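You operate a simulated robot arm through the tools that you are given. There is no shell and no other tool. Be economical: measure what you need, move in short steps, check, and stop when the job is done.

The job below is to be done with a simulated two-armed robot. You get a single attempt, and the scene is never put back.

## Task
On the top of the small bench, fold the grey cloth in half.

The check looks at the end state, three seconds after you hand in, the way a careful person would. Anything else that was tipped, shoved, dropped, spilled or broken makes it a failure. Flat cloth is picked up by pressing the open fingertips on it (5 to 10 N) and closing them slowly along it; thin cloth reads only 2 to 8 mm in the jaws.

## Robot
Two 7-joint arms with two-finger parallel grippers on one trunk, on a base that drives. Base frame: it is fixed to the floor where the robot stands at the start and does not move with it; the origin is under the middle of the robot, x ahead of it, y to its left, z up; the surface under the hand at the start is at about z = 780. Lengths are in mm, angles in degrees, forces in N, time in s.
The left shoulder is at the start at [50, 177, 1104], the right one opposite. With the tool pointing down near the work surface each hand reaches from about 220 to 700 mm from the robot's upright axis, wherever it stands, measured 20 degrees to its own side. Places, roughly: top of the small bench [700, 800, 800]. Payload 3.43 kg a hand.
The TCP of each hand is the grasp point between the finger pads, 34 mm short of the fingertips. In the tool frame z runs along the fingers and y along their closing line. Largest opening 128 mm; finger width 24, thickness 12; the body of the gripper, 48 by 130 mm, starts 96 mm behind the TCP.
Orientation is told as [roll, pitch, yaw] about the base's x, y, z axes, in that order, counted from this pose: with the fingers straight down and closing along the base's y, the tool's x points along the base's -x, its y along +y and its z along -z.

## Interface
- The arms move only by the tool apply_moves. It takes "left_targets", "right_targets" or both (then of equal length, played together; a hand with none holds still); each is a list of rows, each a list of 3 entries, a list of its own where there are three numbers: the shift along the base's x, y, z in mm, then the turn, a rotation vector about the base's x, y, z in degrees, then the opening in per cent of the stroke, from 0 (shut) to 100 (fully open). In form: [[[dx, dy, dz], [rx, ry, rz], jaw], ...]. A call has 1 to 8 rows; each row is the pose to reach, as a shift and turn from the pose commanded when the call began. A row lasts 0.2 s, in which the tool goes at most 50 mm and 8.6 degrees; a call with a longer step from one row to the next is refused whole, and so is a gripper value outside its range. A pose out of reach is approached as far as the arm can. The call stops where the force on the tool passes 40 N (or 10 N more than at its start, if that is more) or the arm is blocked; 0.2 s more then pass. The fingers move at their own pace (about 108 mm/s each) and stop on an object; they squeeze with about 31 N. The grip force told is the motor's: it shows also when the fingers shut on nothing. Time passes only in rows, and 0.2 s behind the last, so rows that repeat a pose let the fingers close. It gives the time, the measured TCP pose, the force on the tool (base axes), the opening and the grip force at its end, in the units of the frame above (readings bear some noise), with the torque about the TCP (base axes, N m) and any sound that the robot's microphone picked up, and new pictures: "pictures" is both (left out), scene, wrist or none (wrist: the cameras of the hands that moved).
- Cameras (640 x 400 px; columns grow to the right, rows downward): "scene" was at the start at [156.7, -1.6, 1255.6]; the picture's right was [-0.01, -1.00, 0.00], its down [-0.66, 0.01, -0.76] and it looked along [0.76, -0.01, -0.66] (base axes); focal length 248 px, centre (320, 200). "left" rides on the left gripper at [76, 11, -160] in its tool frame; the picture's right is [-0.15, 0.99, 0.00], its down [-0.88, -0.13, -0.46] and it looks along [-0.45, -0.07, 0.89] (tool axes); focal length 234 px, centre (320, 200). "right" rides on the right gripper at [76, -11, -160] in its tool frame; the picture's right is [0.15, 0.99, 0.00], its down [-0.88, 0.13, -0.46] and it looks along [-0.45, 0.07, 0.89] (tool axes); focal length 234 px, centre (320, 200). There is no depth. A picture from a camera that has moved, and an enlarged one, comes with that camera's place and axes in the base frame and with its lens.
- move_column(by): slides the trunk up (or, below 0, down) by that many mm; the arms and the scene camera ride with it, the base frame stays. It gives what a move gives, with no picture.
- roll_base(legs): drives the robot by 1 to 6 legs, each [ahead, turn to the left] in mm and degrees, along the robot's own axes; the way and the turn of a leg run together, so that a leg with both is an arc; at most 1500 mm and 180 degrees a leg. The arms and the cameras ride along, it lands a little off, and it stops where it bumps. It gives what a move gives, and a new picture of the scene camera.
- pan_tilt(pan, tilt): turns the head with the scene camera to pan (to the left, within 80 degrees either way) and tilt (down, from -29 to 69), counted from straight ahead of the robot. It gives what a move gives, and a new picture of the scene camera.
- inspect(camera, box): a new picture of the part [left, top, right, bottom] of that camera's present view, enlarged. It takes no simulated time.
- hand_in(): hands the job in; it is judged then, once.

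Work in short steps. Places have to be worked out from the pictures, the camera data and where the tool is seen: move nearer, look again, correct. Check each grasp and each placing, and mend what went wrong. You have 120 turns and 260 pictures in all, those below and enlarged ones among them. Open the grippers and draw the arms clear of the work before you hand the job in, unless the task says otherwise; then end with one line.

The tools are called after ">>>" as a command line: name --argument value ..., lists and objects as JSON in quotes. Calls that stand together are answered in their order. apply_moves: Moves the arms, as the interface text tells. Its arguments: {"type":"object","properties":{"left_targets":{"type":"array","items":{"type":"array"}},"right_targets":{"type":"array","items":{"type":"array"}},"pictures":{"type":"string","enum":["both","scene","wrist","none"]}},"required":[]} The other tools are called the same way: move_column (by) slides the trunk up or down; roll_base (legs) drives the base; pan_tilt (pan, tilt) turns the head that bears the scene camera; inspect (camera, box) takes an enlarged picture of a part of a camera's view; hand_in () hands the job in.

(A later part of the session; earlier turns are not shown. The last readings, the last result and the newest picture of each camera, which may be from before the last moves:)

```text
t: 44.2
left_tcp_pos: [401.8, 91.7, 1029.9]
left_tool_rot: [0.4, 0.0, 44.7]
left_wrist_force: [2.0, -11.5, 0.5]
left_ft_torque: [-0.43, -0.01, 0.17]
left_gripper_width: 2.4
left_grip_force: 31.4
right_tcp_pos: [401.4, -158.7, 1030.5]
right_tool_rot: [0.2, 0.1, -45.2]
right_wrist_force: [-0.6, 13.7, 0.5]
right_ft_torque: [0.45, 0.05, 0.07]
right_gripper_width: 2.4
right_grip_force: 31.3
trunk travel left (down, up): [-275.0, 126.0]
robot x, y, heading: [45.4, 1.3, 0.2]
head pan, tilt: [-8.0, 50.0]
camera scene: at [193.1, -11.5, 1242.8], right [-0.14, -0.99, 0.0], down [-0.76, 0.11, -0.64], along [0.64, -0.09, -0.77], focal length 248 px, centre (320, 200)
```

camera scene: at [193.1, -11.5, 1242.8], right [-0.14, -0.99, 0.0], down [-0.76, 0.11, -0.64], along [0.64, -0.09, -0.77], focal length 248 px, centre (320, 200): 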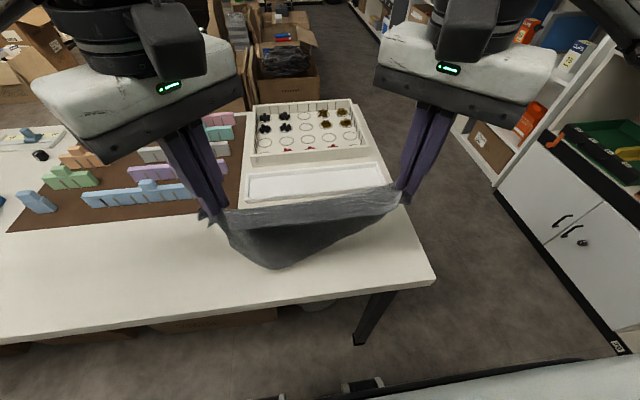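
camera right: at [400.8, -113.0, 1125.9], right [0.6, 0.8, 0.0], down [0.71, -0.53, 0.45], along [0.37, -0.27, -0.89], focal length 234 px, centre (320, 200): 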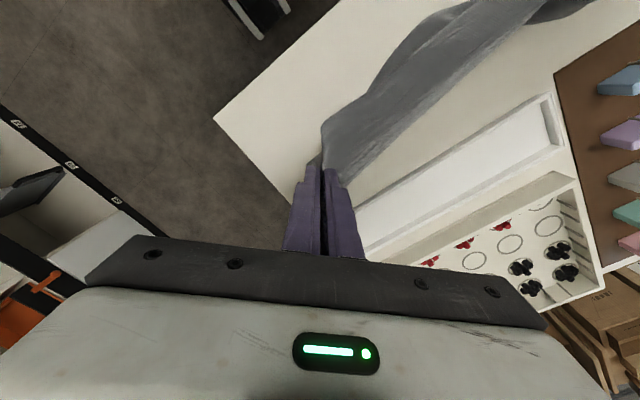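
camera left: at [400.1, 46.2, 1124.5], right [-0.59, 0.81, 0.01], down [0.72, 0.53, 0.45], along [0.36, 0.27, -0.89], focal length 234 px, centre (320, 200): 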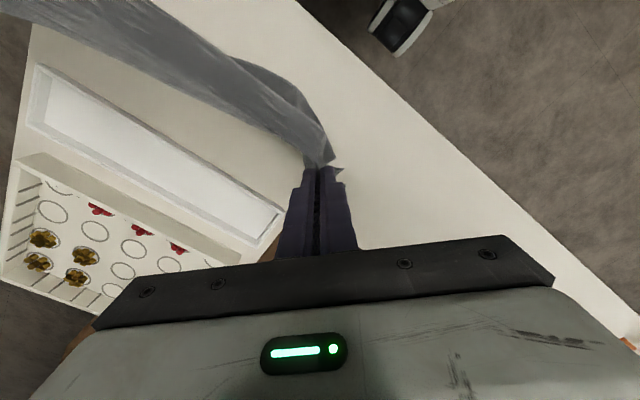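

Hanging squarely enough. Now lower and advance to drag it out along the table.

>>> apply_moves --left_targets '[[[0, 0, -25], [0, 0, 0], 0], [[0, 0, -50], [0, 0, 0], 0], [[8, 0, -68], [0, 0, 0], 0], [[28, 0, -85], [0, 0, 0], 0], [[55, 0, -100], [0, 0, 0], 0], [[85, 0, -115], [0, 0, 0], 0], [[115, 0, -128], [0, 0, 0], 0], [[145, 0, -140], [0, 0, 0], 0]]' --right_targets '[[[0, 0, -25], [0, 0, 0], 0], [[0, 0, -50], [0, 0, 0], 0], [[8, 0, -68], [0, 0, 0], 0], [[28, 0, -85], [0, 0, 0], 0], [[55, 0, -100], [0, 0, 0], 0], [[85, 0, -115], [0, 0, 0], 0], [[115, 0, -128], [0, 0, 0], 0], [[145, 0, -140], [0, 0, 0], 0]]' --pictures "none"

>>> inspect --camera "scene" --box '[180, 130, 420, 280]'

```text
t: 46.0
left_tcp_pos: [545.1, 91.5, 884.7]
left_tool_rot: [0.4, 0.0, 44.8]
left_wrist_force: [0.8, -16.0, -0.5]
left_ft_torque: [-0.48, -0.06, 0.3]
left_gripper_width: 2.3
left_grip_force: 31.0
right_tcp_pos: [547.4, -158.7, 890.2]
right_tool_rot: [0.0, 0.1, -45.0]
right_wrist_force: [-0.2, 16.0, -0.8]
right_ft_torque: [0.56, 0.06, 0.09]
right_gripper_width: 2.4
right_grip_force: 31.3
trunk travel left (down, up): [-275.0, 126.0]
robot x, y, heading: [43.4, -1.6, 0.2]
head pan, tilt: [-8.0, 50.0]
```

```text
2.67 times, centred on (300, 205) of scene
camera zoom: at [193.5, -11.5, 1242.7], right [-0.14, -0.99, 0.0], down [-0.76, 0.11, -0.64], along [0.64, -0.09, -0.77], focal length 660 px, centre (373, 187)
```

zoom: 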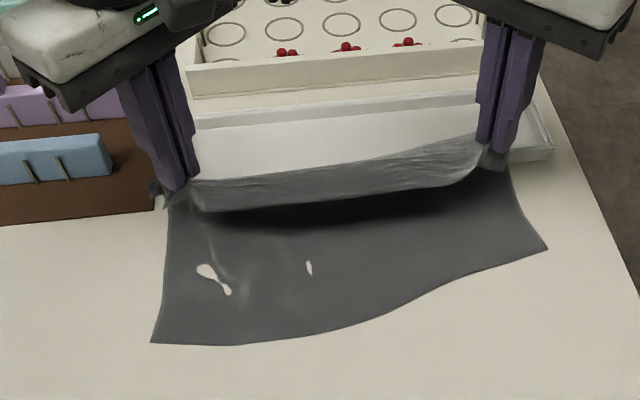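

The cloth is laid out nicely; hem corners at (449, 125) and (491, -202), i.e. slanted ~7°. I'll continue the drag with the right hand ~32 mm ahead so the pinch line is parallel to the hem.

>>> apply_moves --left_targets '[[[15, 0, -3], [0, 0, 0], 0], [[35, 0, -8], [0, 0, 0], 0], [[55, 0, -12], [0, 0, 0], 0], [[70, 0, -15], [0, 0, 0], 0], [[78, 0, -15], [0, 0, 0], 0]]' --right_targets '[[[25, 0, -3], [0, 0, 0], 0], [[55, 0, -8], [0, 0, 0], 0], [[80, 0, -12], [0, 0, 0], 0], [[98, 0, -15], [0, 0, 0], 0], [[106, 0, -18], [0, 0, 0], 0]]' --pictures "none"

>>> inspect --camera "scene" --box '[180, 110, 420, 260]'

```text
t: 47.2
left_tcp_pos: [625.1, 93.0, 873.8]
left_tool_rot: [0.3, -0.1, 44.8]
left_wrist_force: [4.0, -17.2, -0.8]
left_ft_torque: [-0.6, -0.1, 0.33]
left_gripper_width: 2.4
left_grip_force: 31.1
right_tcp_pos: [651.3, -158.9, 871.7]
right_tool_rot: [0.2, 0.3, -44.9]
right_wrist_force: [-3.6, 17.5, -0.3]
right_ft_torque: [0.65, 0.11, 0.12]
right_gripper_width: 2.2
right_grip_force: 31.2
trunk travel left (down, up): [-275.0, 126.0]
robot x, y, heading: [47.3, -1.7, -0.2]
head pan, tilt: [-8.0, 50.0]
```

```text
2.67 times, centred on (300, 185) of scene
camera zoom: at [193.2, -11.5, 1242.8], right [-0.14, -0.99, 0.0], down [-0.76, 0.11, -0.64], along [0.64, -0.09, -0.77], focal length 660 px, centre (373, 240)
```

zoom: 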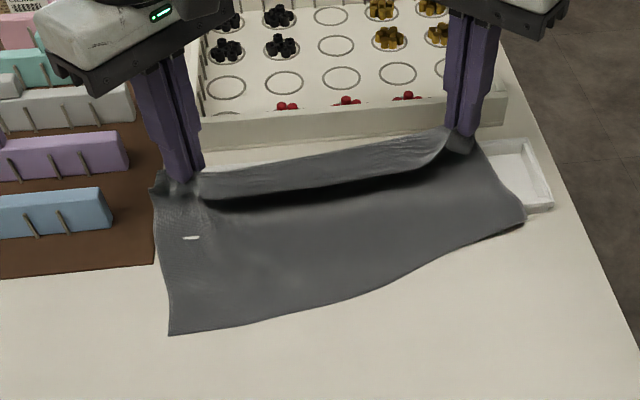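

That overshot: the right hem is now over the tray rim. The earlier state was better. I'll lift, go back, and re-lay with the right hand starting 40 mm behind the left so the hem lands square.

>>> apply_moves --left_targets '[[[0, 0, 30], [0, 0, 0], 0], [[-20, 0, 60], [0, 0, 0], 0], [[-50, 0, 85], [0, 0, 0], 0], [[-85, 0, 110], [0, 0, 0], 0], [[-120, 0, 130], [0, 0, 0], 0], [[-155, 0, 145], [0, 0, 0], 0], [[-190, 0, 155], [0, 0, 0], 0], [[-223, 0, 157], [0, 0, 0], 0]]' --right_targets '[[[0, 0, 30], [0, 0, 0], 0], [[-35, 0, 60], [0, 0, 0], 0], [[-75, 0, 80], [0, 0, 0], 0], [[-118, 0, 100], [0, 0, 0], 0], [[-160, 0, 120], [0, 0, 0], 0], [[-203, 0, 138], [0, 0, 0], 0], [[-247, 0, 150], [0, 0, 0], 0], [[-289, 0, 159], [0, 0, 0], 0]]' --pictures "none"

>>> apply_moves --left_targets '[[[0, 0, 0], [0, 0, 0], 0], [[0, 0, 0], [0, 0, 0], 0], [[0, 0, 0], [0, 0, 0], 0], [[0, 0, 0], [0, 0, 0], 0], [[0, 0, 0], [0, 0, 0], 0]]' --right_targets '[[[0, 0, 0], [0, 0, 0], 0], [[0, 0, 0], [0, 0, 0], 0], [[0, 0, 0], [0, 0, 0], 0], [[0, 0, 0], [0, 0, 0], 0], [[0, 0, 0], [0, 0, 0], 0]]' --pictures "scene"

```text
t: 49.0
left_tcp_pos: [399.1, 91.7, 1027.3]
left_tool_rot: [0.3, -0.1, 44.8]
left_wrist_force: [-0.1, -9.0, -0.1]
left_ft_torque: [-0.31, 0.04, 0.1]
left_gripper_width: 2.2
left_grip_force: 30.1
right_tcp_pos: [359.6, -156.4, 1029.4]
right_tool_rot: [0.1, -0.1, -45.4]
right_wrist_force: [1.1, 8.8, 0.6]
right_ft_torque: [0.32, -0.04, -0.08]
right_gripper_width: 2.5
right_grip_force: 30.8
trunk travel left (down, up): [-275.0, 126.0]
robot x, y, heading: [46.5, 0.2, -0.2]
head pan, tilt: [-8.0, 50.0]
```

```text
t: 50.2
left_tcp_pos: [398.8, 92.1, 1027.0]
left_tool_rot: [0.6, -0.1, 44.8]
left_wrist_force: [-1.8, -7.9, -0.7]
left_ft_torque: [-0.26, 0.01, 0.11]
left_gripper_width: 2.3
left_grip_force: 31.1
right_tcp_pos: [360.0, -156.7, 1030.0]
right_tool_rot: [0.1, 0.0, -45.2]
right_wrist_force: [1.1, 8.3, -0.4]
right_ft_torque: [0.29, -0.04, -0.08]
right_gripper_width: 2.2
right_grip_force: 31.4
trunk travel left (down, up): [-275.0, 126.0]
robot x, y, heading: [38.9, 2.1, -0.3]
head pan, tilt: [-8.0, 50.0]
camera scene: at [193.1, -11.5, 1242.8], right [-0.14, -0.99, 0.0], down [-0.76, 0.11, -0.64], along [0.64, -0.09, -0.77], focal length 248 px, centre (320, 200)
```

scene: 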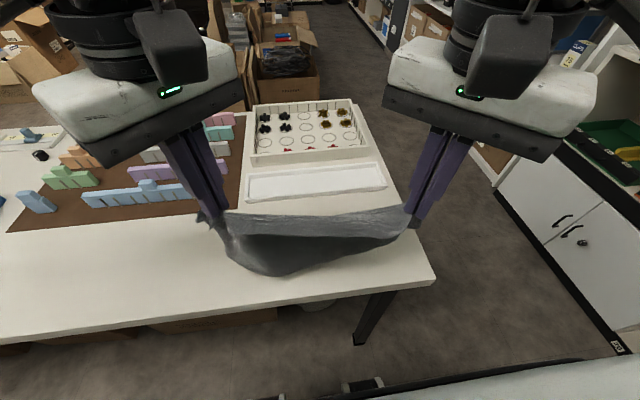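

Settled with the hem squarer. Lower and lay forward again, ending with both hands near x ≈ 540.

>>> apply_moves --left_targets '[[[0, 0, -25], [0, 0, 0], 0], [[0, 0, -50], [0, 0, 0], 0], [[5, 0, -70], [0, 0, 0], 0], [[25, 0, -87], [0, 0, 0], 0], [[52, 0, -102], [0, 0, 0], 0], [[82, 0, -117], [0, 0, 0], 0], [[112, 0, -128], [0, 0, 0], 0], [[140, 0, -138], [0, 0, 0], 0]]' --right_targets '[[[0, 0, -25], [0, 0, 0], 0], [[0, 0, -50], [0, 0, 0], 0], [[5, 0, -75], [0, 0, 0], 0], [[25, 0, -95], [0, 0, 0], 0], [[57, 0, -110], [0, 0, 0], 0], [[92, 0, -122], [0, 0, 0], 0], [[130, 0, -132], [0, 0, 0], 0], [[170, 0, -140], [0, 0, 0], 0]]' --pictures "none"

>>> inspect --camera "scene" --box '[180, 130, 420, 280]'

```text
t: 52.0
left_tcp_pos: [541.8, 90.5, 892.4]
left_tool_rot: [0.5, -0.1, 44.7]
left_wrist_force: [0.7, -9.0, 0.0]
left_ft_torque: [-0.28, -0.01, 0.16]
left_gripper_width: 2.3
left_grip_force: 31.1
right_tcp_pos: [533.6, -157.8, 888.3]
right_tool_rot: [-0.1, 0.1, -45.1]
right_wrist_force: [-0.5, 8.5, 0.5]
right_ft_torque: [0.37, 0.04, 0.0]
right_gripper_width: 2.3
right_grip_force: 31.2
trunk travel left (down, up): [-275.0, 126.0]
robot x, y, heading: [45.4, 2.1, -0.1]
head pan, tilt: [-8.0, 50.0]
```

```text
2.67 times, centred on (300, 205) of scene
camera zoom: at [193.5, -11.4, 1242.7], right [-0.14, -0.99, 0.0], down [-0.76, 0.11, -0.64], along [0.64, -0.09, -0.77], focal length 660 px, centre (373, 187)
```

zoom: 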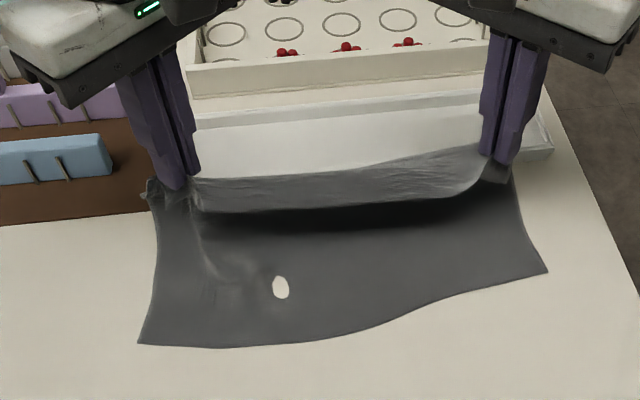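

Hem is now nearly square: corners (450, 133) and (467, -195). I'll advance ~28 mm more while lowering, to lay the first half out to the fold line.

>>> apply_moves --left_targets '[[[8, 0, -10], [0, 0, 0], 0], [[18, 0, -20], [0, 0, 0], 0], [[26, 0, -28], [0, 0, 0], 0]]' --right_targets '[[[15, 0, -8], [0, 0, 0], 0], [[32, 0, -18], [0, 0, 0], 0], [[46, 0, -26], [0, 0, 0], 0]]' --pictures "none"

>>> inspect --camera "scene" --box '[180, 130, 420, 280]'

```text
t: 52.8
left_tcp_pos: [566.8, 91.2, 864.7]
left_tool_rot: [0.4, 0.0, 44.6]
left_wrist_force: [1.6, -12.2, -0.7]
left_ft_torque: [-0.34, -0.06, 0.2]
left_gripper_width: 2.7
left_grip_force: 31.1
right_tcp_pos: [578.0, -158.7, 863.3]
right_tool_rot: [0.1, 0.2, -45.1]
right_wrist_force: [-1.1, 10.8, 0.8]
right_ft_torque: [0.42, 0.08, 0.05]
right_gripper_width: 2.3
right_grip_force: 30.4
trunk travel left (down, up): [-275.0, 126.0]
robot x, y, heading: [43.5, 3.2, 0.1]
head pan, tilt: [-8.0, 50.0]
```

```text
2.67 times, centred on (300, 205) of scene
camera zoom: at [193.3, -11.5, 1242.8], right [-0.14, -0.99, 0.0], down [-0.76, 0.11, -0.64], along [0.64, -0.09, -0.77], focal length 660 px, centre (373, 187)
```

zoom: 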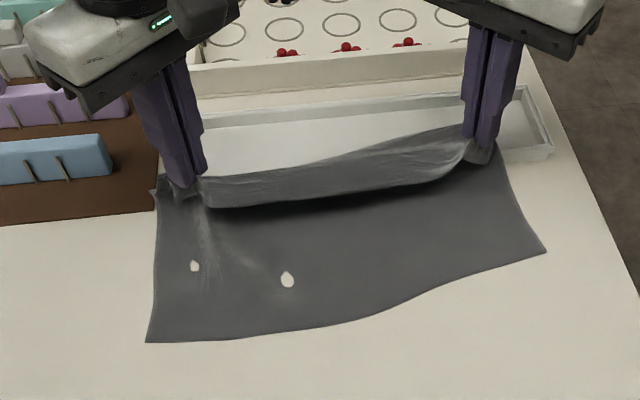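

Now fold: bring the pinch line back toward me in an arc, and pause with the tail just about touching the lower layer.

>>> apply_moves --left_targets '[[[-12, 0, 6], [0, 0, 0], 0], [[-27, 0, 8], [0, 0, 0], 0], [[-45, 0, 6], [0, 0, 0], 0], [[-62, 0, 2], [0, 0, 0], 0], [[-78, 0, -6], [0, 0, 0], 0]]' --right_targets '[[[-10, 0, 6], [0, 0, 0], 0], [[-20, 0, 8], [0, 0, 0], 0], [[-33, 0, 6], [0, 0, 0], 0], [[-46, 0, 2], [0, 0, 0], 0], [[-58, 0, -6], [0, 0, 0], 0]]' --pictures "wrist"

>>> inspect --camera "scene" --box '[180, 130, 420, 280]'

```text
t: 54.0
left_tcp_pos: [489.8, 91.5, 858.1]
left_tool_rot: [0.2, 0.0, 44.9]
left_wrist_force: [3.3, -15.2, 0.5]
left_ft_torque: [-0.56, -0.15, 0.32]
left_gripper_width: 2.8
left_grip_force: 30.7
right_tcp_pos: [520.2, -157.9, 859.7]
right_tool_rot: [0.1, 0.0, -45.2]
right_wrist_force: [-4.0, 16.5, 0.0]
right_ft_torque: [0.6, 0.12, 0.13]
right_gripper_width: 2.3
right_grip_force: 30.7
trunk travel left (down, up): [-275.0, 126.0]
robot x, y, heading: [42.1, -2.2, 0.1]
head pan, tilt: [-8.0, 50.0]
camera right: at [458.1, -113.0, 1021.3], right [0.6, 0.8, 0.0], down [0.71, -0.53, 0.45], along [0.36, -0.27, -0.89], focal length 234 px, centre (320, 200)
camera left: at [428.6, 45.1, 1019.7], right [-0.59, 0.8, 0.0], down [0.72, 0.53, 0.46], along [0.36, 0.27, -0.89], focal length 234 px, centre (320, 200)
```

right: 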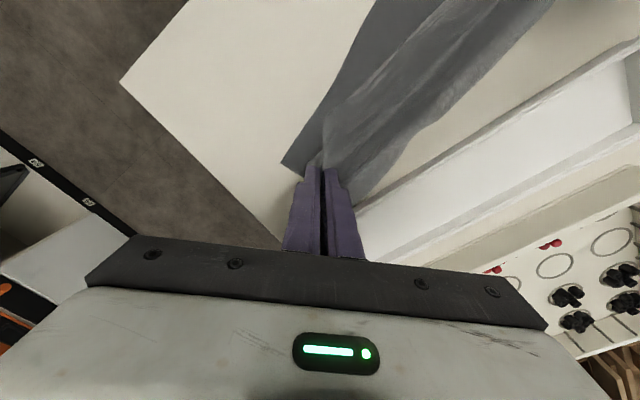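
left: 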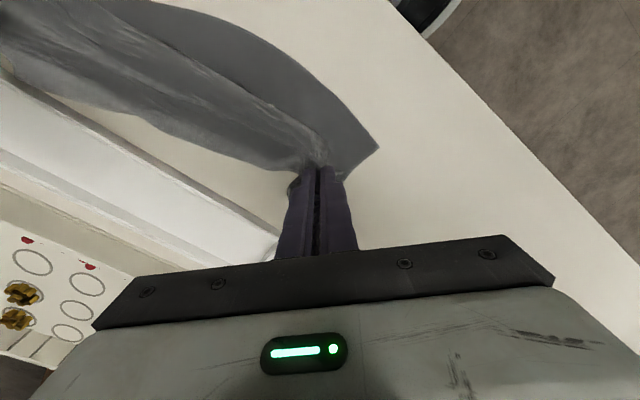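

```text
2.67 times, centred on (300, 205) of scene
camera zoom: at [193.0, -11.5, 1242.8], right [-0.14, -0.99, 0.0], down [-0.76, 0.11, -0.64], along [0.64, -0.09, -0.77], focal length 660 px, centre (373, 187)
```

zoom: 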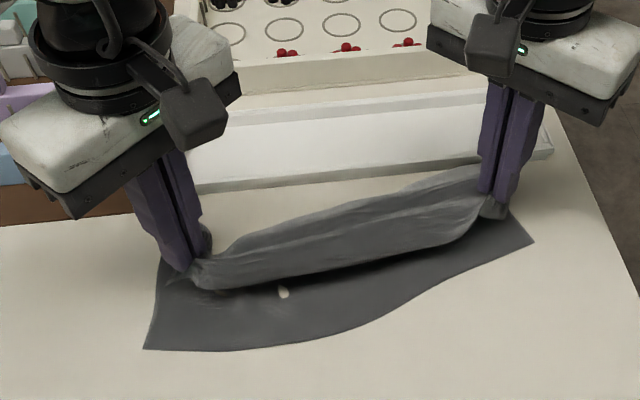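

The fold is forming well. Lowering the pinch line onto the lower layer, nearly straight down.

>>> apply_moves --left_targets '[[[-4, 0, -10], [0, 0, 0], 0], [[-5, 0, -20], [0, 0, 0], 0], [[-4, 0, -29], [0, 0, 0], 0], [[-3, 0, -36], [0, 0, 0], 0]]' --right_targets '[[[0, 0, -10], [0, 0, 0], 0], [[0, 0, -20], [0, 0, 0], 0], [[2, 0, -29], [0, 0, 0], 0], [[4, 0, -36], [0, 0, 0], 0]]' --pictures "wrist"

>>> inspect --camera "scene" --box '[180, 130, 420, 280]'

```text
t: 55.0
left_tcp_pos: [486.0, 91.6, 822.9]
left_tool_rot: [0.1, 0.1, 44.9]
left_wrist_force: [4.4, -16.8, 0.2]
left_ft_torque: [-0.6, -0.16, 0.39]
left_gripper_width: 2.7
left_grip_force: 31.1
right_tcp_pos: [522.9, -157.0, 822.5]
right_tool_rot: [0.1, 0.2, -45.1]
right_wrist_force: [-4.8, 18.9, 0.8]
right_ft_torque: [0.7, 0.16, 0.12]
right_gripper_width: 2.3
right_grip_force: 31.2
trunk travel left (down, up): [-275.0, 126.0]
robot x, y, heading: [46.4, 2.2, 0.2]
head pan, tilt: [-8.0, 50.0]
camera right: at [462.4, -112.4, 983.8], right [0.6, 0.8, 0.0], down [0.71, -0.53, 0.45], along [0.36, -0.27, -0.89], focal length 234 px, centre (320, 200)
camera left: at [424.4, 45.7, 983.0], right [-0.59, 0.8, 0.0], down [0.72, 0.53, 0.45], along [0.36, 0.27, -0.89], focal length 234 px, centre (320, 200)
```

right: 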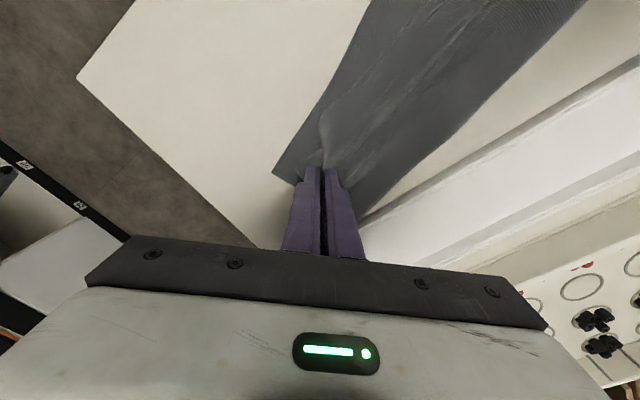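
left: 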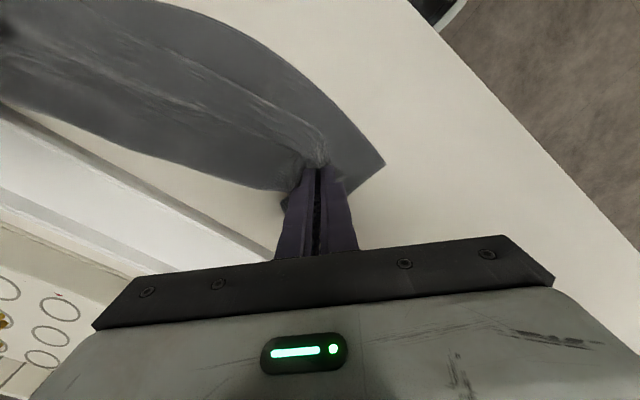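

```text
2.67 times, centred on (300, 205) of scene
camera zoom: at [193.1, -11.5, 1242.8], right [-0.14, -0.99, 0.0], down [-0.76, 0.11, -0.64], along [0.64, -0.09, -0.77], focal length 660 px, centre (373, 187)
```

zoom: 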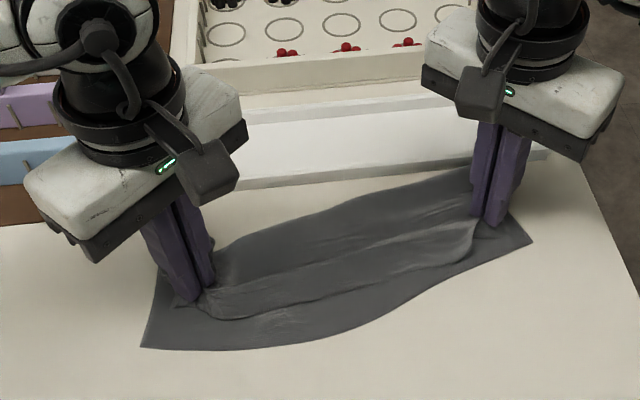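

The tail lies properly toward me, but the top edge is ~30 mm short of the hem. I'll raise, shift both hands 30 mm toward me, and lower again.

>>> apply_moves --left_targets '[[[2, 0, 12], [0, 0, 0], 0], [[-2, 0, 26], [0, 0, 0], 0], [[-16, 0, 32], [0, 0, 0], 0], [[-32, 0, 30], [0, 0, 0], 0], [[-33, 0, 18], [0, 0, 0], 0], [[-32, 0, 6], [0, 0, 0], 0], [[-30, 0, -2], [0, 0, 0], 0]]' --right_targets '[[[2, 0, 12], [0, 0, 0], 0], [[-2, 0, 26], [0, 0, 0], 0], [[-16, 0, 32], [0, 0, 0], 0], [[-32, 0, 30], [0, 0, 0], 0], [[-33, 0, 18], [0, 0, 0], 0], [[-32, 0, 6], [0, 0, 0], 0], [[-30, 0, -2], [0, 0, 0], 0]]' --pictures "wrist"

>>> inspect --camera "scene" --box '[180, 130, 420, 280]'

```text
t: 56.6
left_tcp_pos: [456.6, 91.5, 821.9]
left_tool_rot: [0.3, 0.1, 44.8]
left_wrist_force: [4.5, -16.7, -0.1]
left_ft_torque: [-0.59, -0.14, 0.33]
left_gripper_width: 2.8
left_grip_force: 30.9
right_tcp_pos: [496.1, -156.3, 820.7]
right_tool_rot: [0.1, 0.2, -45.1]
right_wrist_force: [-5.1, 17.1, 0.8]
right_ft_torque: [0.66, 0.18, 0.17]
right_gripper_width: 2.2
right_grip_force: 30.8
trunk travel left (down, up): [-275.0, 126.0]
robot x, y, heading: [46.3, -0.8, 0.3]
head pan, tilt: [-8.0, 50.0]
camera right: at [434.0, -112.1, 982.7], right [0.6, 0.8, 0.0], down [0.71, -0.53, 0.45], along [0.36, -0.27, -0.89], focal length 234 px, centre (320, 200)
camera left: at [395.2, 45.2, 982.0], right [-0.59, 0.8, 0.0], down [0.72, 0.53, 0.45], along [0.36, 0.27, -0.89], focal length 234 px, centre (320, 200)
```

right: 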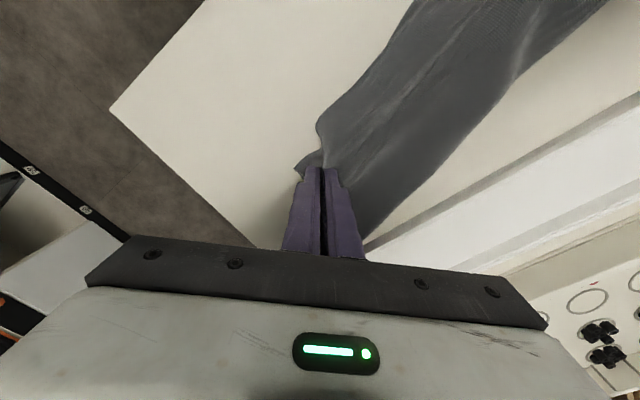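
left: 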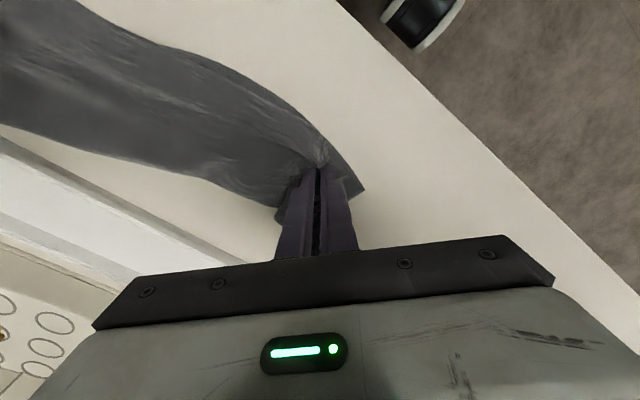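

```text
2.67 times, centred on (300, 205) of scene
camera zoom: at [193.0, -11.5, 1242.8], right [-0.14, -0.99, 0.0], down [-0.76, 0.11, -0.64], along [0.64, -0.09, -0.77], focal length 660 px, centre (373, 187)
```

zoom: 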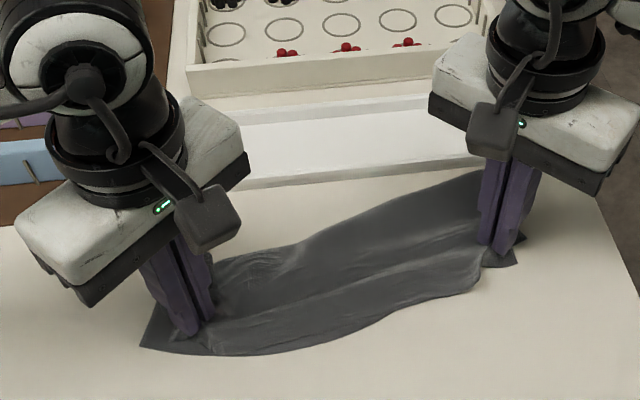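

The top edge now coincides with the hem. Lower 4 mm and open the jaws slowly to release, letting the fingers spread the bunched corners.

>>> apply_moves --left_targets '[[[0, 0, -3], [0, 0, 0], 0], [[0, 0, -3], [0, 0, 0], 8], [[0, 0, -3], [0, 0, 0], 16], [[0, 0, -3], [0, 0, 0], 24], [[0, 0, -3], [0, 0, 0], 32], [[0, 0, 0], [0, 0, 0], 36]]' --right_targets '[[[0, 0, -3], [0, 0, 0], 0], [[0, 0, -3], [0, 0, 0], 8], [[0, 0, -3], [0, 0, 0], 16], [[0, 0, -3], [0, 0, 0], 24], [[0, 0, -3], [0, 0, 0], 30], [[0, 0, 0], [0, 0, 0], 32]]' --pictures "wrist"

```text
t: 58.0
left_tcp_pos: [457.6, 93.2, 820.9]
left_tool_rot: [0.5, -0.1, 44.8]
left_wrist_force: [0.0, -0.1, 0.8]
left_ft_torque: [-0.03, 0.03, -0.02]
left_gripper_width: 46.0
left_grip_force: 0.0
right_tcp_pos: [495.5, -158.0, 821.0]
right_tool_rot: [0.0, 0.1, -45.3]
right_wrist_force: [1.0, 0.6, 0.1]
right_ft_torque: [-0.02, 0.0, 0.03]
right_gripper_width: 40.9
right_grip_force: 0.0
trunk travel left (down, up): [-275.0, 126.0]
robot x, y, heading: [43.1, 3.1, -0.3]
head pan, tilt: [-8.0, 50.0]
camera right: at [433.5, -113.6, 982.7], right [0.6, 0.8, 0.0], down [0.71, -0.53, 0.46], along [0.37, -0.27, -0.89], focal length 234 px, centre (320, 200)
camera left: at [395.2, 46.3, 982.3], right [-0.59, 0.81, 0.01], down [0.72, 0.52, 0.46], along [0.36, 0.28, -0.89], focal length 234 px, centre (320, 200)
```

right: 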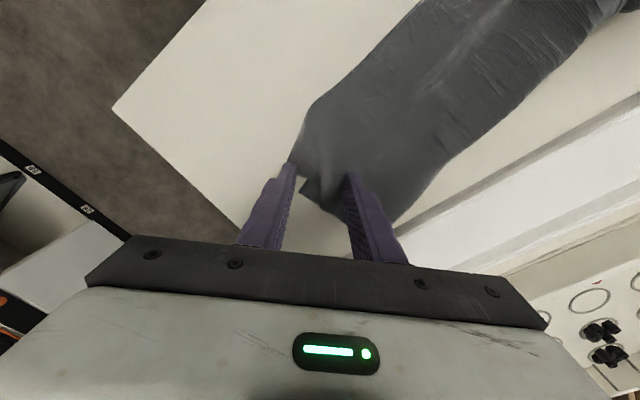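
left: 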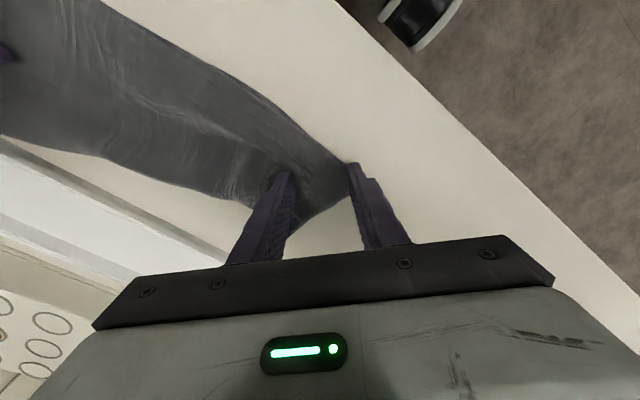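

Released. Raise both hands straight up and draw them back for a clear look.

>>> apply_moves --left_targets '[[[0, 0, 30], [0, 0, 0], 36], [[0, 0, 70], [0, 0, 0], 36], [[0, 20, 110], [0, 0, 0], 36], [[0, 55, 140], [0, 0, 0], 36], [[0, 95, 150], [0, 0, 0], 36], [[0, 135, 150], [0, 0, 0], 36]]' --right_targets '[[[0, 0, 30], [0, 0, 0], 32], [[0, 0, 70], [0, 0, 0], 32], [[0, -20, 110], [0, 0, 0], 32], [[0, -55, 140], [0, 0, 0], 32], [[0, -95, 150], [0, 0, 0], 32], [[0, -135, 150], [0, 0, 0], 32]]' --pictures "none"

>>> inspect --camera "scene" --box '[180, 130, 420, 280]'

>>> inspect --camera "left" --box '[0, 0, 640, 400]'

>>> inspect --camera "right" --box '[0, 0, 640, 400]'

```text
t: 59.4
left_tcp_pos: [455.6, 229.1, 972.2]
left_tool_rot: [0.6, -0.1, 44.6]
left_wrist_force: [0.3, 0.1, 0.4]
left_ft_torque: [0.01, 0.0, 0.02]
left_gripper_width: 46.1
left_grip_force: 0.1
right_tcp_pos: [493.5, -291.9, 970.8]
right_tool_rot: [-0.1, 0.1, -45.1]
right_wrist_force: [0.1, 0.1, 0.5]
right_ft_torque: [0.0, -0.02, 0.0]
right_gripper_width: 41.3
right_grip_force: 0.1
trunk travel left (down, up): [-275.0, 126.0]
robot x, y, heading: [44.2, 0.9, 0.3]
head pan, tilt: [-8.0, 50.0]
```

```text
2.67 times, centred on (300, 205) of scene
camera zoom: at [192.8, -11.4, 1242.9], right [-0.14, -0.99, 0.0], down [-0.76, 0.11, -0.64], along [0.64, -0.09, -0.77], focal length 660 px, centre (373, 187)
```

zoom: 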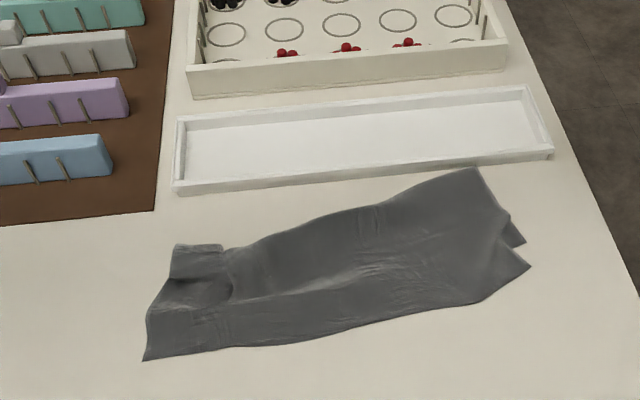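

```text
1.00 times, centred on (320, 200) of left (not enlarged: the box is as wide or as high as the picture)
camera zoom: at [393.8, 182.1, 1133.0], right [-0.59, 0.81, 0.01], down [0.72, 0.52, 0.46], along [0.36, 0.28, -0.89], focal length 234 px, centre (320, 200)
```

zoom: 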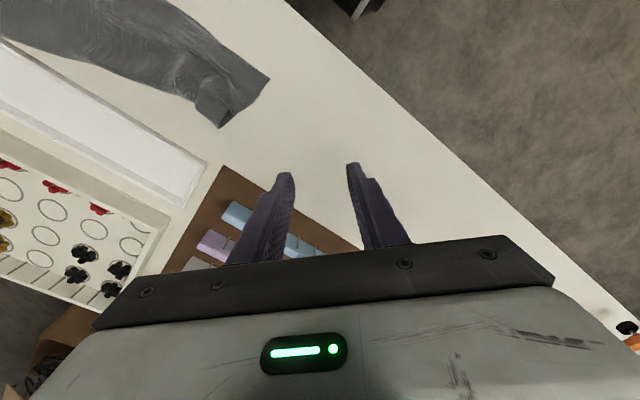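

```text
1.00 times, centred on (320, 200) of right (not enlarged: the box is as wide or as high as the picture)
camera zoom: at [432.0, -246.6, 1132.3], right [0.6, 0.8, 0.0], down [0.71, -0.53, 0.46], along [0.37, -0.27, -0.89], focal length 234 px, centre (320, 200)
```

zoom: 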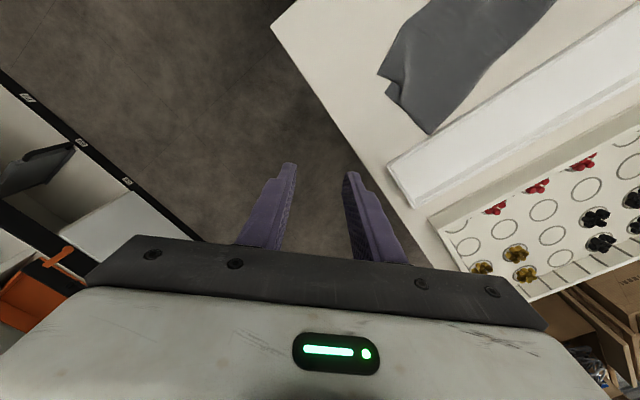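

The cloth is folded and the tray is in place. Enlarging both ends to judge neatness.

>>> inspect --camera "left" --box '[80, 0, 300, 140]'

>>> inspect --camera "right" --box '[350, 0, 570, 140]'

>>> inspect --camera "scene" --box '[225, 185, 385, 275]'

```text
2.86 times, centred on (190, 70) of left
camera zoom: at [393.8, 182.1, 1133.0], right [-0.59, 0.81, 0.01], down [0.72, 0.52, 0.46], along [0.36, 0.28, -0.89], focal length 669 px, centre (691, 571)
```

zoom: 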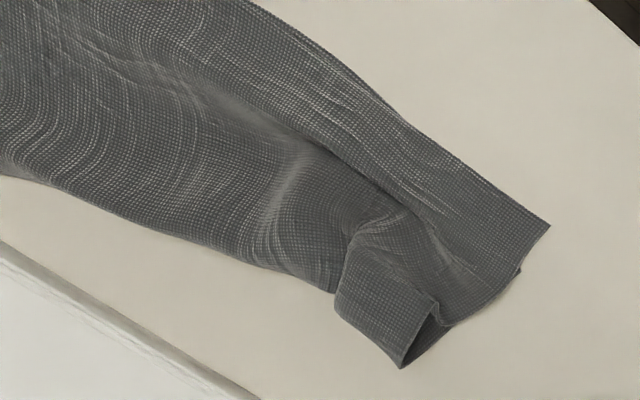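

```text
2.86 times, centred on (460, 70) of right
camera zoom: at [432.0, -246.6, 1132.3], right [0.6, 0.8, 0.0], down [0.71, -0.53, 0.46], along [0.37, -0.27, -0.89], focal length 669 px, centre (-80, 571)
```

zoom: 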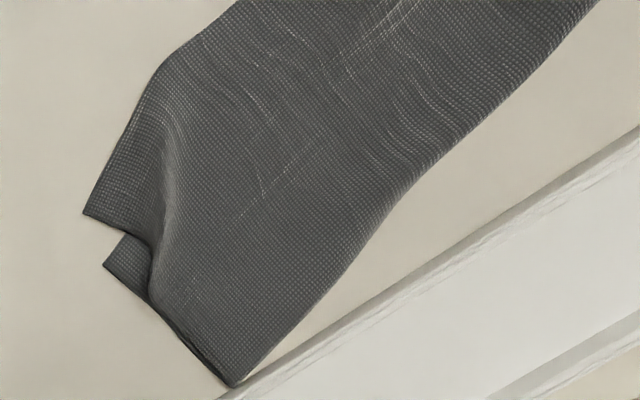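

```text
4.00 times, centred on (305, 230) of scene
camera zoom: at [192.8, -11.4, 1242.9], right [-0.14, -0.99, 0.0], down [-0.76, 0.11, -0.64], along [0.64, -0.09, -0.77], focal length 991 px, centre (380, 80)
```

zoom: 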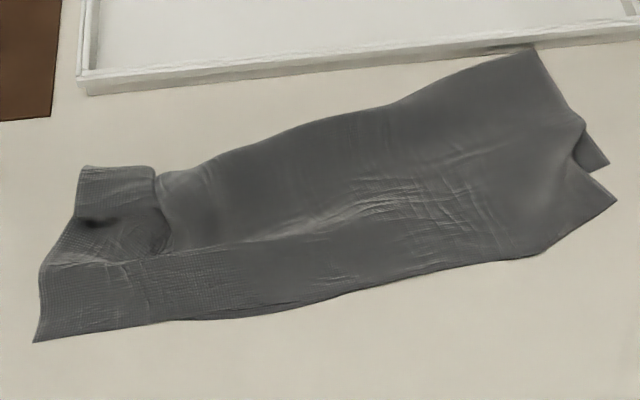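

The fold is good: corners match within ~10–20 mm. Only the left end of the fold is bunched into a bump near (515, 88). I'll press it down gently with the left fingertips and smooth it outward.

>>> apply_moves --left_targets '[[[15, -40, -10], [0, 0, 0], 20], [[30, -80, -30], [0, 0, 0], 20], [[45, -115, -50], [0, 0, 0], 20], [[55, -138, -75], [0, 0, 0], 20], [[55, -138, -105], [0, 0, 0], 20], [[55, -138, -130], [0, 0, 0], 20], [[55, -138, -145], [0, 0, 0], 20], [[55, -138, -152], [0, 0, 0], 20]]' --pictures "wrist"

```text
t: 61.2
left_tcp_pos: [512.8, 88.9, 818.8]
left_tool_rot: [0.4, 0.0, 44.7]
left_wrist_force: [-0.4, -0.6, 7.9]
left_ft_torque: [0.03, 0.13, 0.01]
left_gripper_width: 25.6
left_grip_force: 0.0
right_tcp_pos: [494.5, -292.8, 971.1]
right_tool_rot: [0.0, -0.1, -45.2]
right_wrist_force: [-0.1, -0.4, 0.3]
right_ft_torque: [-0.01, 0.05, 0.01]
right_gripper_width: 40.9
right_grip_force: 0.1
trunk travel left (down, up): [-275.0, 126.0]
robot x, y, heading: [44.5, -0.5, -0.2]
head pan, tilt: [-8.0, 50.0]
camera left: at [450.7, 42.9, 979.1], right [-0.59, 0.81, 0.01], down [0.72, 0.53, 0.46], along [0.36, 0.28, -0.89], focal length 234 px, centre (320, 200)
```

left: 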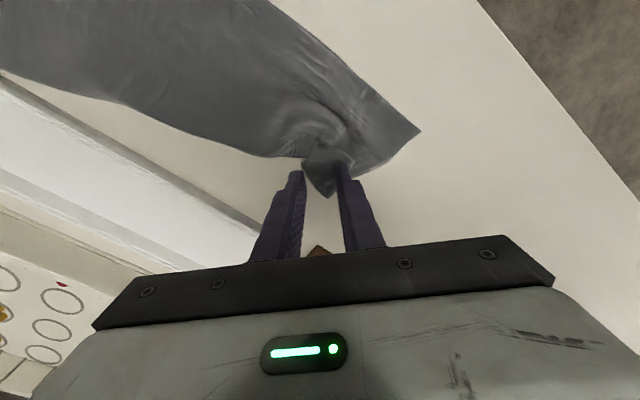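

Contact at 8 N on the bump. Slide ~15 mm outward (left and slightly away) to stretch it, then lift.

>>> apply_moves --left_targets '[[[5, 5, 0], [0, 0, 0], 20], [[10, 10, 0], [0, 0, 0], 20], [[14, 14, 0], [0, 0, 0], 20], [[14, 14, 20], [0, 0, 0], 20], [[14, 40, 60], [0, 0, 0], 20], [[0, 80, 90], [0, 0, 0], 20], [[-30, 110, 110], [0, 0, 0], 20], [[-55, 138, 130], [0, 0, 0], 20]]' --pictures "none"

>>> inspect --camera "left" --box '[80, 0, 300, 140]'

>>> inspect --camera "scene" --box '[215, 165, 395, 275]'

```text
refused: row 6 steps farther than a row can; nothing moved
```

```text
2.86 times, centred on (190, 70) of left
camera zoom: at [450.7, 42.9, 979.1], right [-0.59, 0.81, 0.01], down [0.72, 0.53, 0.46], along [0.36, 0.28, -0.89], focal length 669 px, centre (691, 571)
```

zoom: 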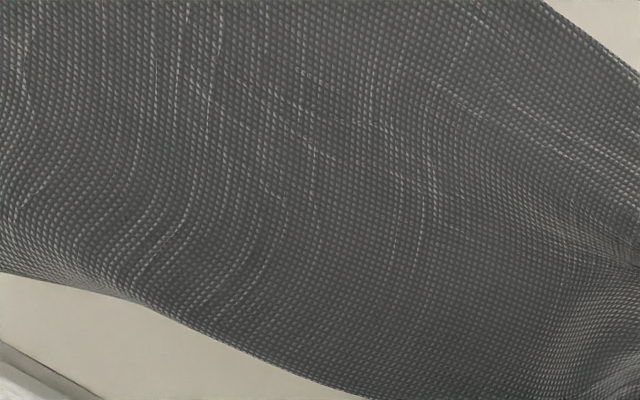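

```text
3.56 times, centred on (305, 220) of scene
camera zoom: at [192.5, -11.7, 1243.0], right [-0.14, -0.99, 0.0], down [-0.76, 0.11, -0.64], along [0.64, -0.09, -0.77], focal length 880 px, centre (373, 129)
```

zoom: 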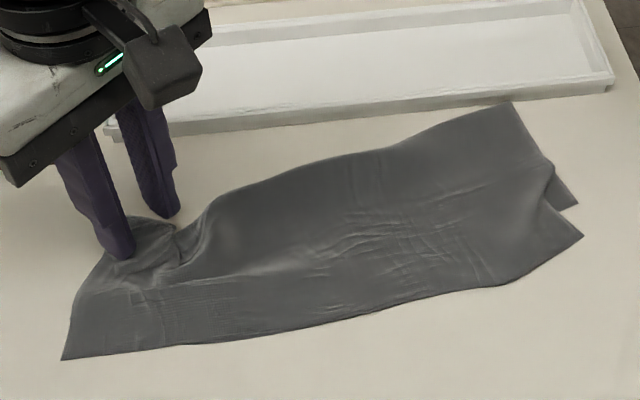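

A row was too long; resend with shorter steps.

>>> apply_moves --left_targets '[[[5, 5, 0], [0, 0, 0], 20], [[10, 10, 0], [0, 0, 0], 20], [[14, 14, 0], [0, 0, 0], 20], [[14, 14, 25], [0, 0, 0], 20], [[14, 14, 65], [0, 0, 0], 20], [[5, 45, 90], [0, 0, 0], 20], [[-15, 80, 115], [0, 0, 0], 20], [[-35, 115, 135], [0, 0, 0], 20]]' --pictures "none"

>>> inspect --camera "left" --box '[80, 0, 320, 150]'

>>> inspect --camera "scene" --box '[215, 165, 395, 275]'

```text
t: 63.0
left_tcp_pos: [474.5, 208.8, 954.3]
left_tool_rot: [0.5, -0.1, 44.8]
left_wrist_force: [0.4, 0.1, 0.4]
left_ft_torque: [0.0, 0.02, 0.01]
left_gripper_width: 25.6
left_grip_force: 0.0
right_tcp_pos: [493.5, -291.6, 970.7]
right_tool_rot: [0.0, 0.0, -45.3]
right_wrist_force: [0.1, -0.2, 0.2]
right_ft_torque: [-0.01, 0.0, 0.01]
right_gripper_width: 41.3
right_grip_force: 0.0
trunk travel left (down, up): [-275.0, 126.0]
robot x, y, heading: [47.0, 1.2, 0.1]
head pan, tilt: [-8.0, 50.0]
```

```text
2.67 times, centred on (200, 75) of left
camera zoom: at [413.0, 161.2, 1115.8], right [-0.59, 0.81, 0.01], down [0.72, 0.52, 0.46], along [0.36, 0.28, -0.89], focal length 624 px, centre (640, 533)
```

zoom: 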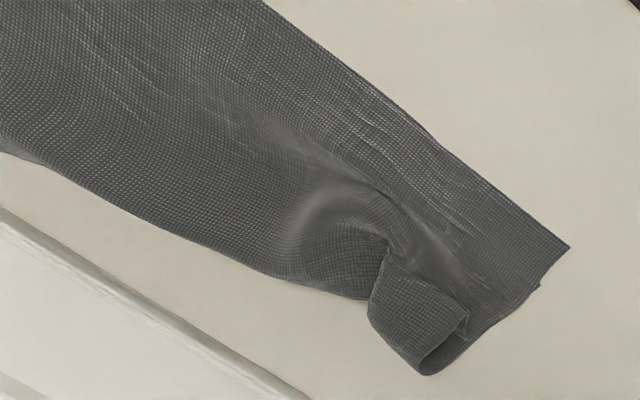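

```text
3.56 times, centred on (305, 220) of scene
camera zoom: at [192.8, -11.1, 1242.8], right [-0.14, -0.99, 0.0], down [-0.76, 0.11, -0.64], along [0.64, -0.09, -0.77], focal length 880 px, centre (373, 129)
```

zoom: 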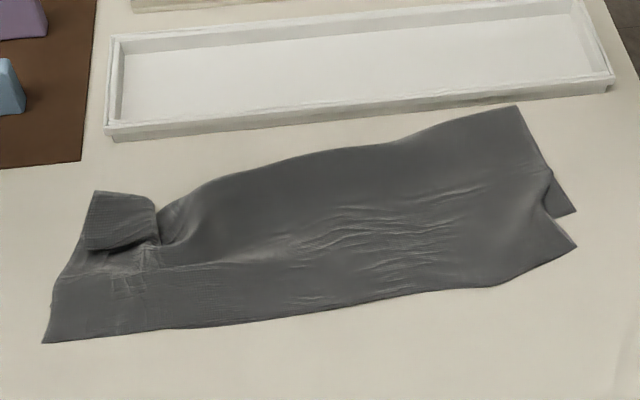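

A small pleat remains at the left end: its lip faces me at about x 490–500, y 70–110. I'll push that lip away from me with closed fingertips just above the layer below.

>>> apply_moves --left_targets '[[[0, -40, -10], [0, 0, 0], 0], [[0, -80, -30], [0, 0, 0], 0], [[-2, -115, -60], [0, 0, 0], 0], [[-4, -115, -95], [0, 0, 0], 0], [[-4, -115, -120], [0, 0, 0], 0], [[-4, -115, -132], [0, 0, 0], 0]]' --pictures "wrist"

>>> inspect --camera "scene" --box '[215, 165, 395, 275]'

```text
t: 64.4
left_tcp_pos: [470.7, 89.7, 822.7]
left_tool_rot: [0.4, -0.1, 44.7]
left_wrist_force: [0.6, -0.1, 0.1]
left_ft_torque: [0.0, 0.0, -0.02]
left_gripper_width: 0.0
left_grip_force: 30.5
right_tcp_pos: [495.1, -292.3, 969.9]
right_tool_rot: [0.0, 0.0, -45.2]
right_wrist_force: [-1.1, 0.7, -0.6]
right_ft_torque: [-0.04, -0.01, 0.01]
right_gripper_width: 41.0
right_grip_force: 0.0
trunk travel left (down, up): [-275.0, 126.0]
robot x, y, heading: [43.6, -2.4, -0.1]
head pan, tilt: [-8.0, 50.0]
camera left: at [410.2, 43.5, 983.8], right [-0.59, 0.8, 0.01], down [0.72, 0.53, 0.46], along [0.36, 0.28, -0.89], focal length 234 px, centre (320, 200)
```

left: 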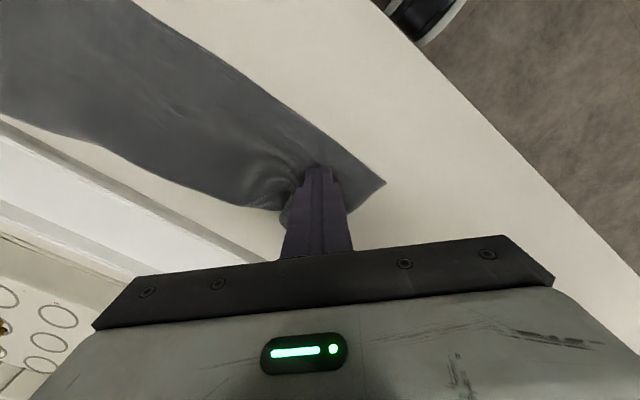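

```text
3.56 times, centred on (305, 220) of scene
camera zoom: at [193.1, -11.5, 1242.8], right [-0.14, -0.99, 0.0], down [-0.76, 0.11, -0.64], along [0.64, -0.09, -0.77], focal length 880 px, centre (373, 129)
```

zoom: 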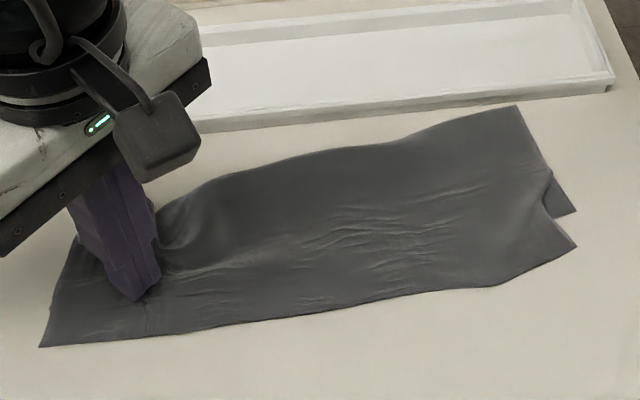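

Tip is in front of the lip with no contact force. Push away 45 mm slowly, slightly outward, then lift.

>>> apply_moves --left_targets '[[[8, 0, -2], [0, 0, 0], 0], [[17, 1, -2], [0, 0, 0], 0], [[26, 2, -2], [0, 0, 0], 0], [[35, 3, -2], [0, 0, 0], 0], [[43, 4, -2], [0, 0, 0], 0], [[50, 5, -2], [0, 0, 0], 0], [[50, 5, 25], [0, 0, 0], 0], [[48, 5, 70], [0, 0, 0], 0]]' --pictures "none"

>>> apply_moves --left_targets '[[[-10, 35, 20], [0, 0, 0], 0], [[-30, 75, 40], [0, 0, 0], 0], [[-45, 115, 55], [0, 0, 0], 0]]' --pictures "none"

>>> inspect --camera "scene" --box '[215, 165, 395, 275]'

>>> inspect --camera "left" --box '[80, 0, 320, 150]'

```text
t: 66.2
left_tcp_pos: [522.7, 94.3, 894.2]
left_tool_rot: [0.5, -0.1, 44.9]
left_wrist_force: [0.3, 0.9, -1.0]
left_ft_torque: [0.03, 0.01, -0.02]
left_gripper_width: 0.0
left_grip_force: 30.9
right_tcp_pos: [492.9, -293.4, 970.5]
right_tool_rot: [0.1, 0.0, -45.2]
right_wrist_force: [0.4, -0.2, 0.4]
right_ft_torque: [-0.02, 0.03, -0.03]
right_gripper_width: 41.0
right_grip_force: 0.0
trunk travel left (down, up): [-275.0, 126.0]
robot x, y, heading: [41.1, -2.6, 0.2]
head pan, tilt: [-8.0, 50.0]
```

```text
t: 67.0
left_tcp_pos: [474.1, 207.6, 943.8]
left_tool_rot: [0.4, -0.1, 44.8]
left_wrist_force: [0.3, -1.2, -0.2]
left_ft_torque: [-0.02, -0.03, -0.02]
left_gripper_width: 0.0
left_grip_force: 31.4
right_tcp_pos: [493.8, -291.5, 970.3]
right_tool_rot: [0.0, 0.1, -45.2]
right_wrist_force: [-0.8, 0.3, 0.1]
right_ft_torque: [0.0, -0.01, 0.04]
right_gripper_width: 41.2
right_grip_force: 0.0
trunk travel left (down, up): [-275.0, 126.0]
robot x, y, heading: [44.5, -3.0, -0.1]
head pan, tilt: [-8.0, 50.0]
```

```text
3.56 times, centred on (305, 220) of scene
camera zoom: at [192.9, -11.1, 1242.8], right [-0.14, -0.99, 0.0], down [-0.76, 0.11, -0.64], along [0.64, -0.09, -0.77], focal length 880 px, centre (373, 129)
```

zoom: 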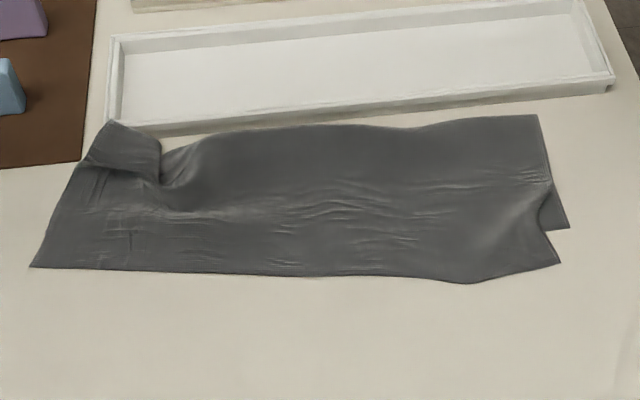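

```text
2.67 times, centred on (200, 75) of left
camera zoom: at [413.4, 160.8, 1104.7], right [-0.59, 0.8, 0.01], down [0.72, 0.53, 0.46], along [0.36, 0.28, -0.89], focal length 624 px, centre (640, 533)
```

zoom: 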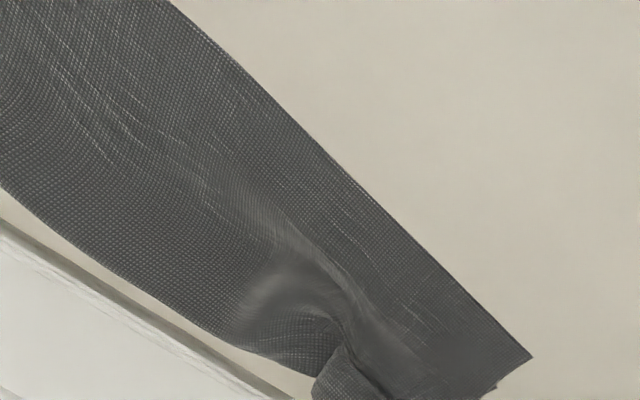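

Instead the whole left end slid ~45 mm away, which actually squared the cloth, but the pleat is now near the tray rim. Looking closer.

>>> inspect --camera "scene" --box '[215, 185, 305, 250]'

>>> inspect --camera "left" --box '[150, 80, 310, 190]'

```text
6.15 times, centred on (260, 218) of scene
camera zoom: at [192.9, -11.1, 1242.8], right [-0.14, -0.99, 0.0], down [-0.76, 0.11, -0.64], along [0.64, -0.09, -0.77], focal length 1524 px, centre (689, 92)
```

zoom: 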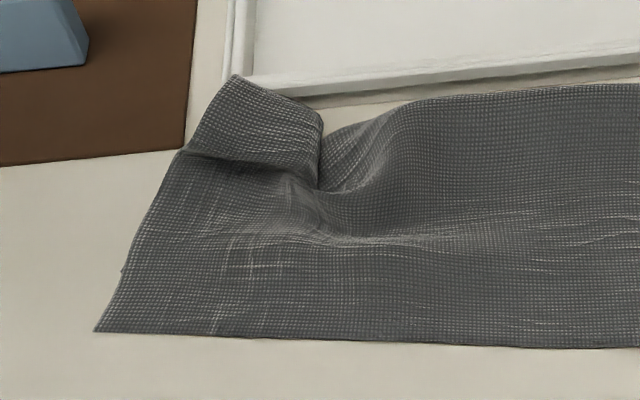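

```text
3.64 times, centred on (230, 135) of left
camera zoom: at [413.4, 160.8, 1104.7], right [-0.59, 0.8, 0.01], down [0.72, 0.53, 0.46], along [0.36, 0.28, -0.89], focal length 852 px, centre (647, 436)
```

zoom: 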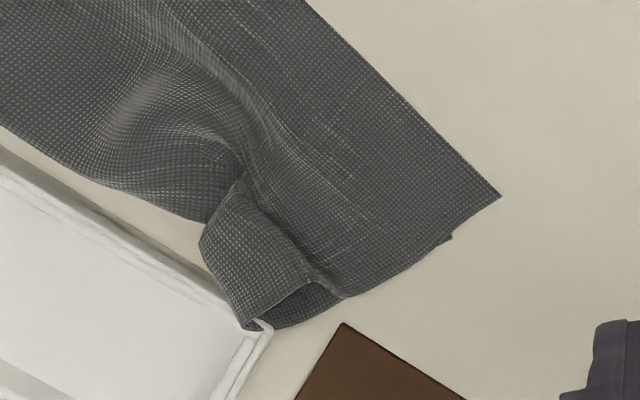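

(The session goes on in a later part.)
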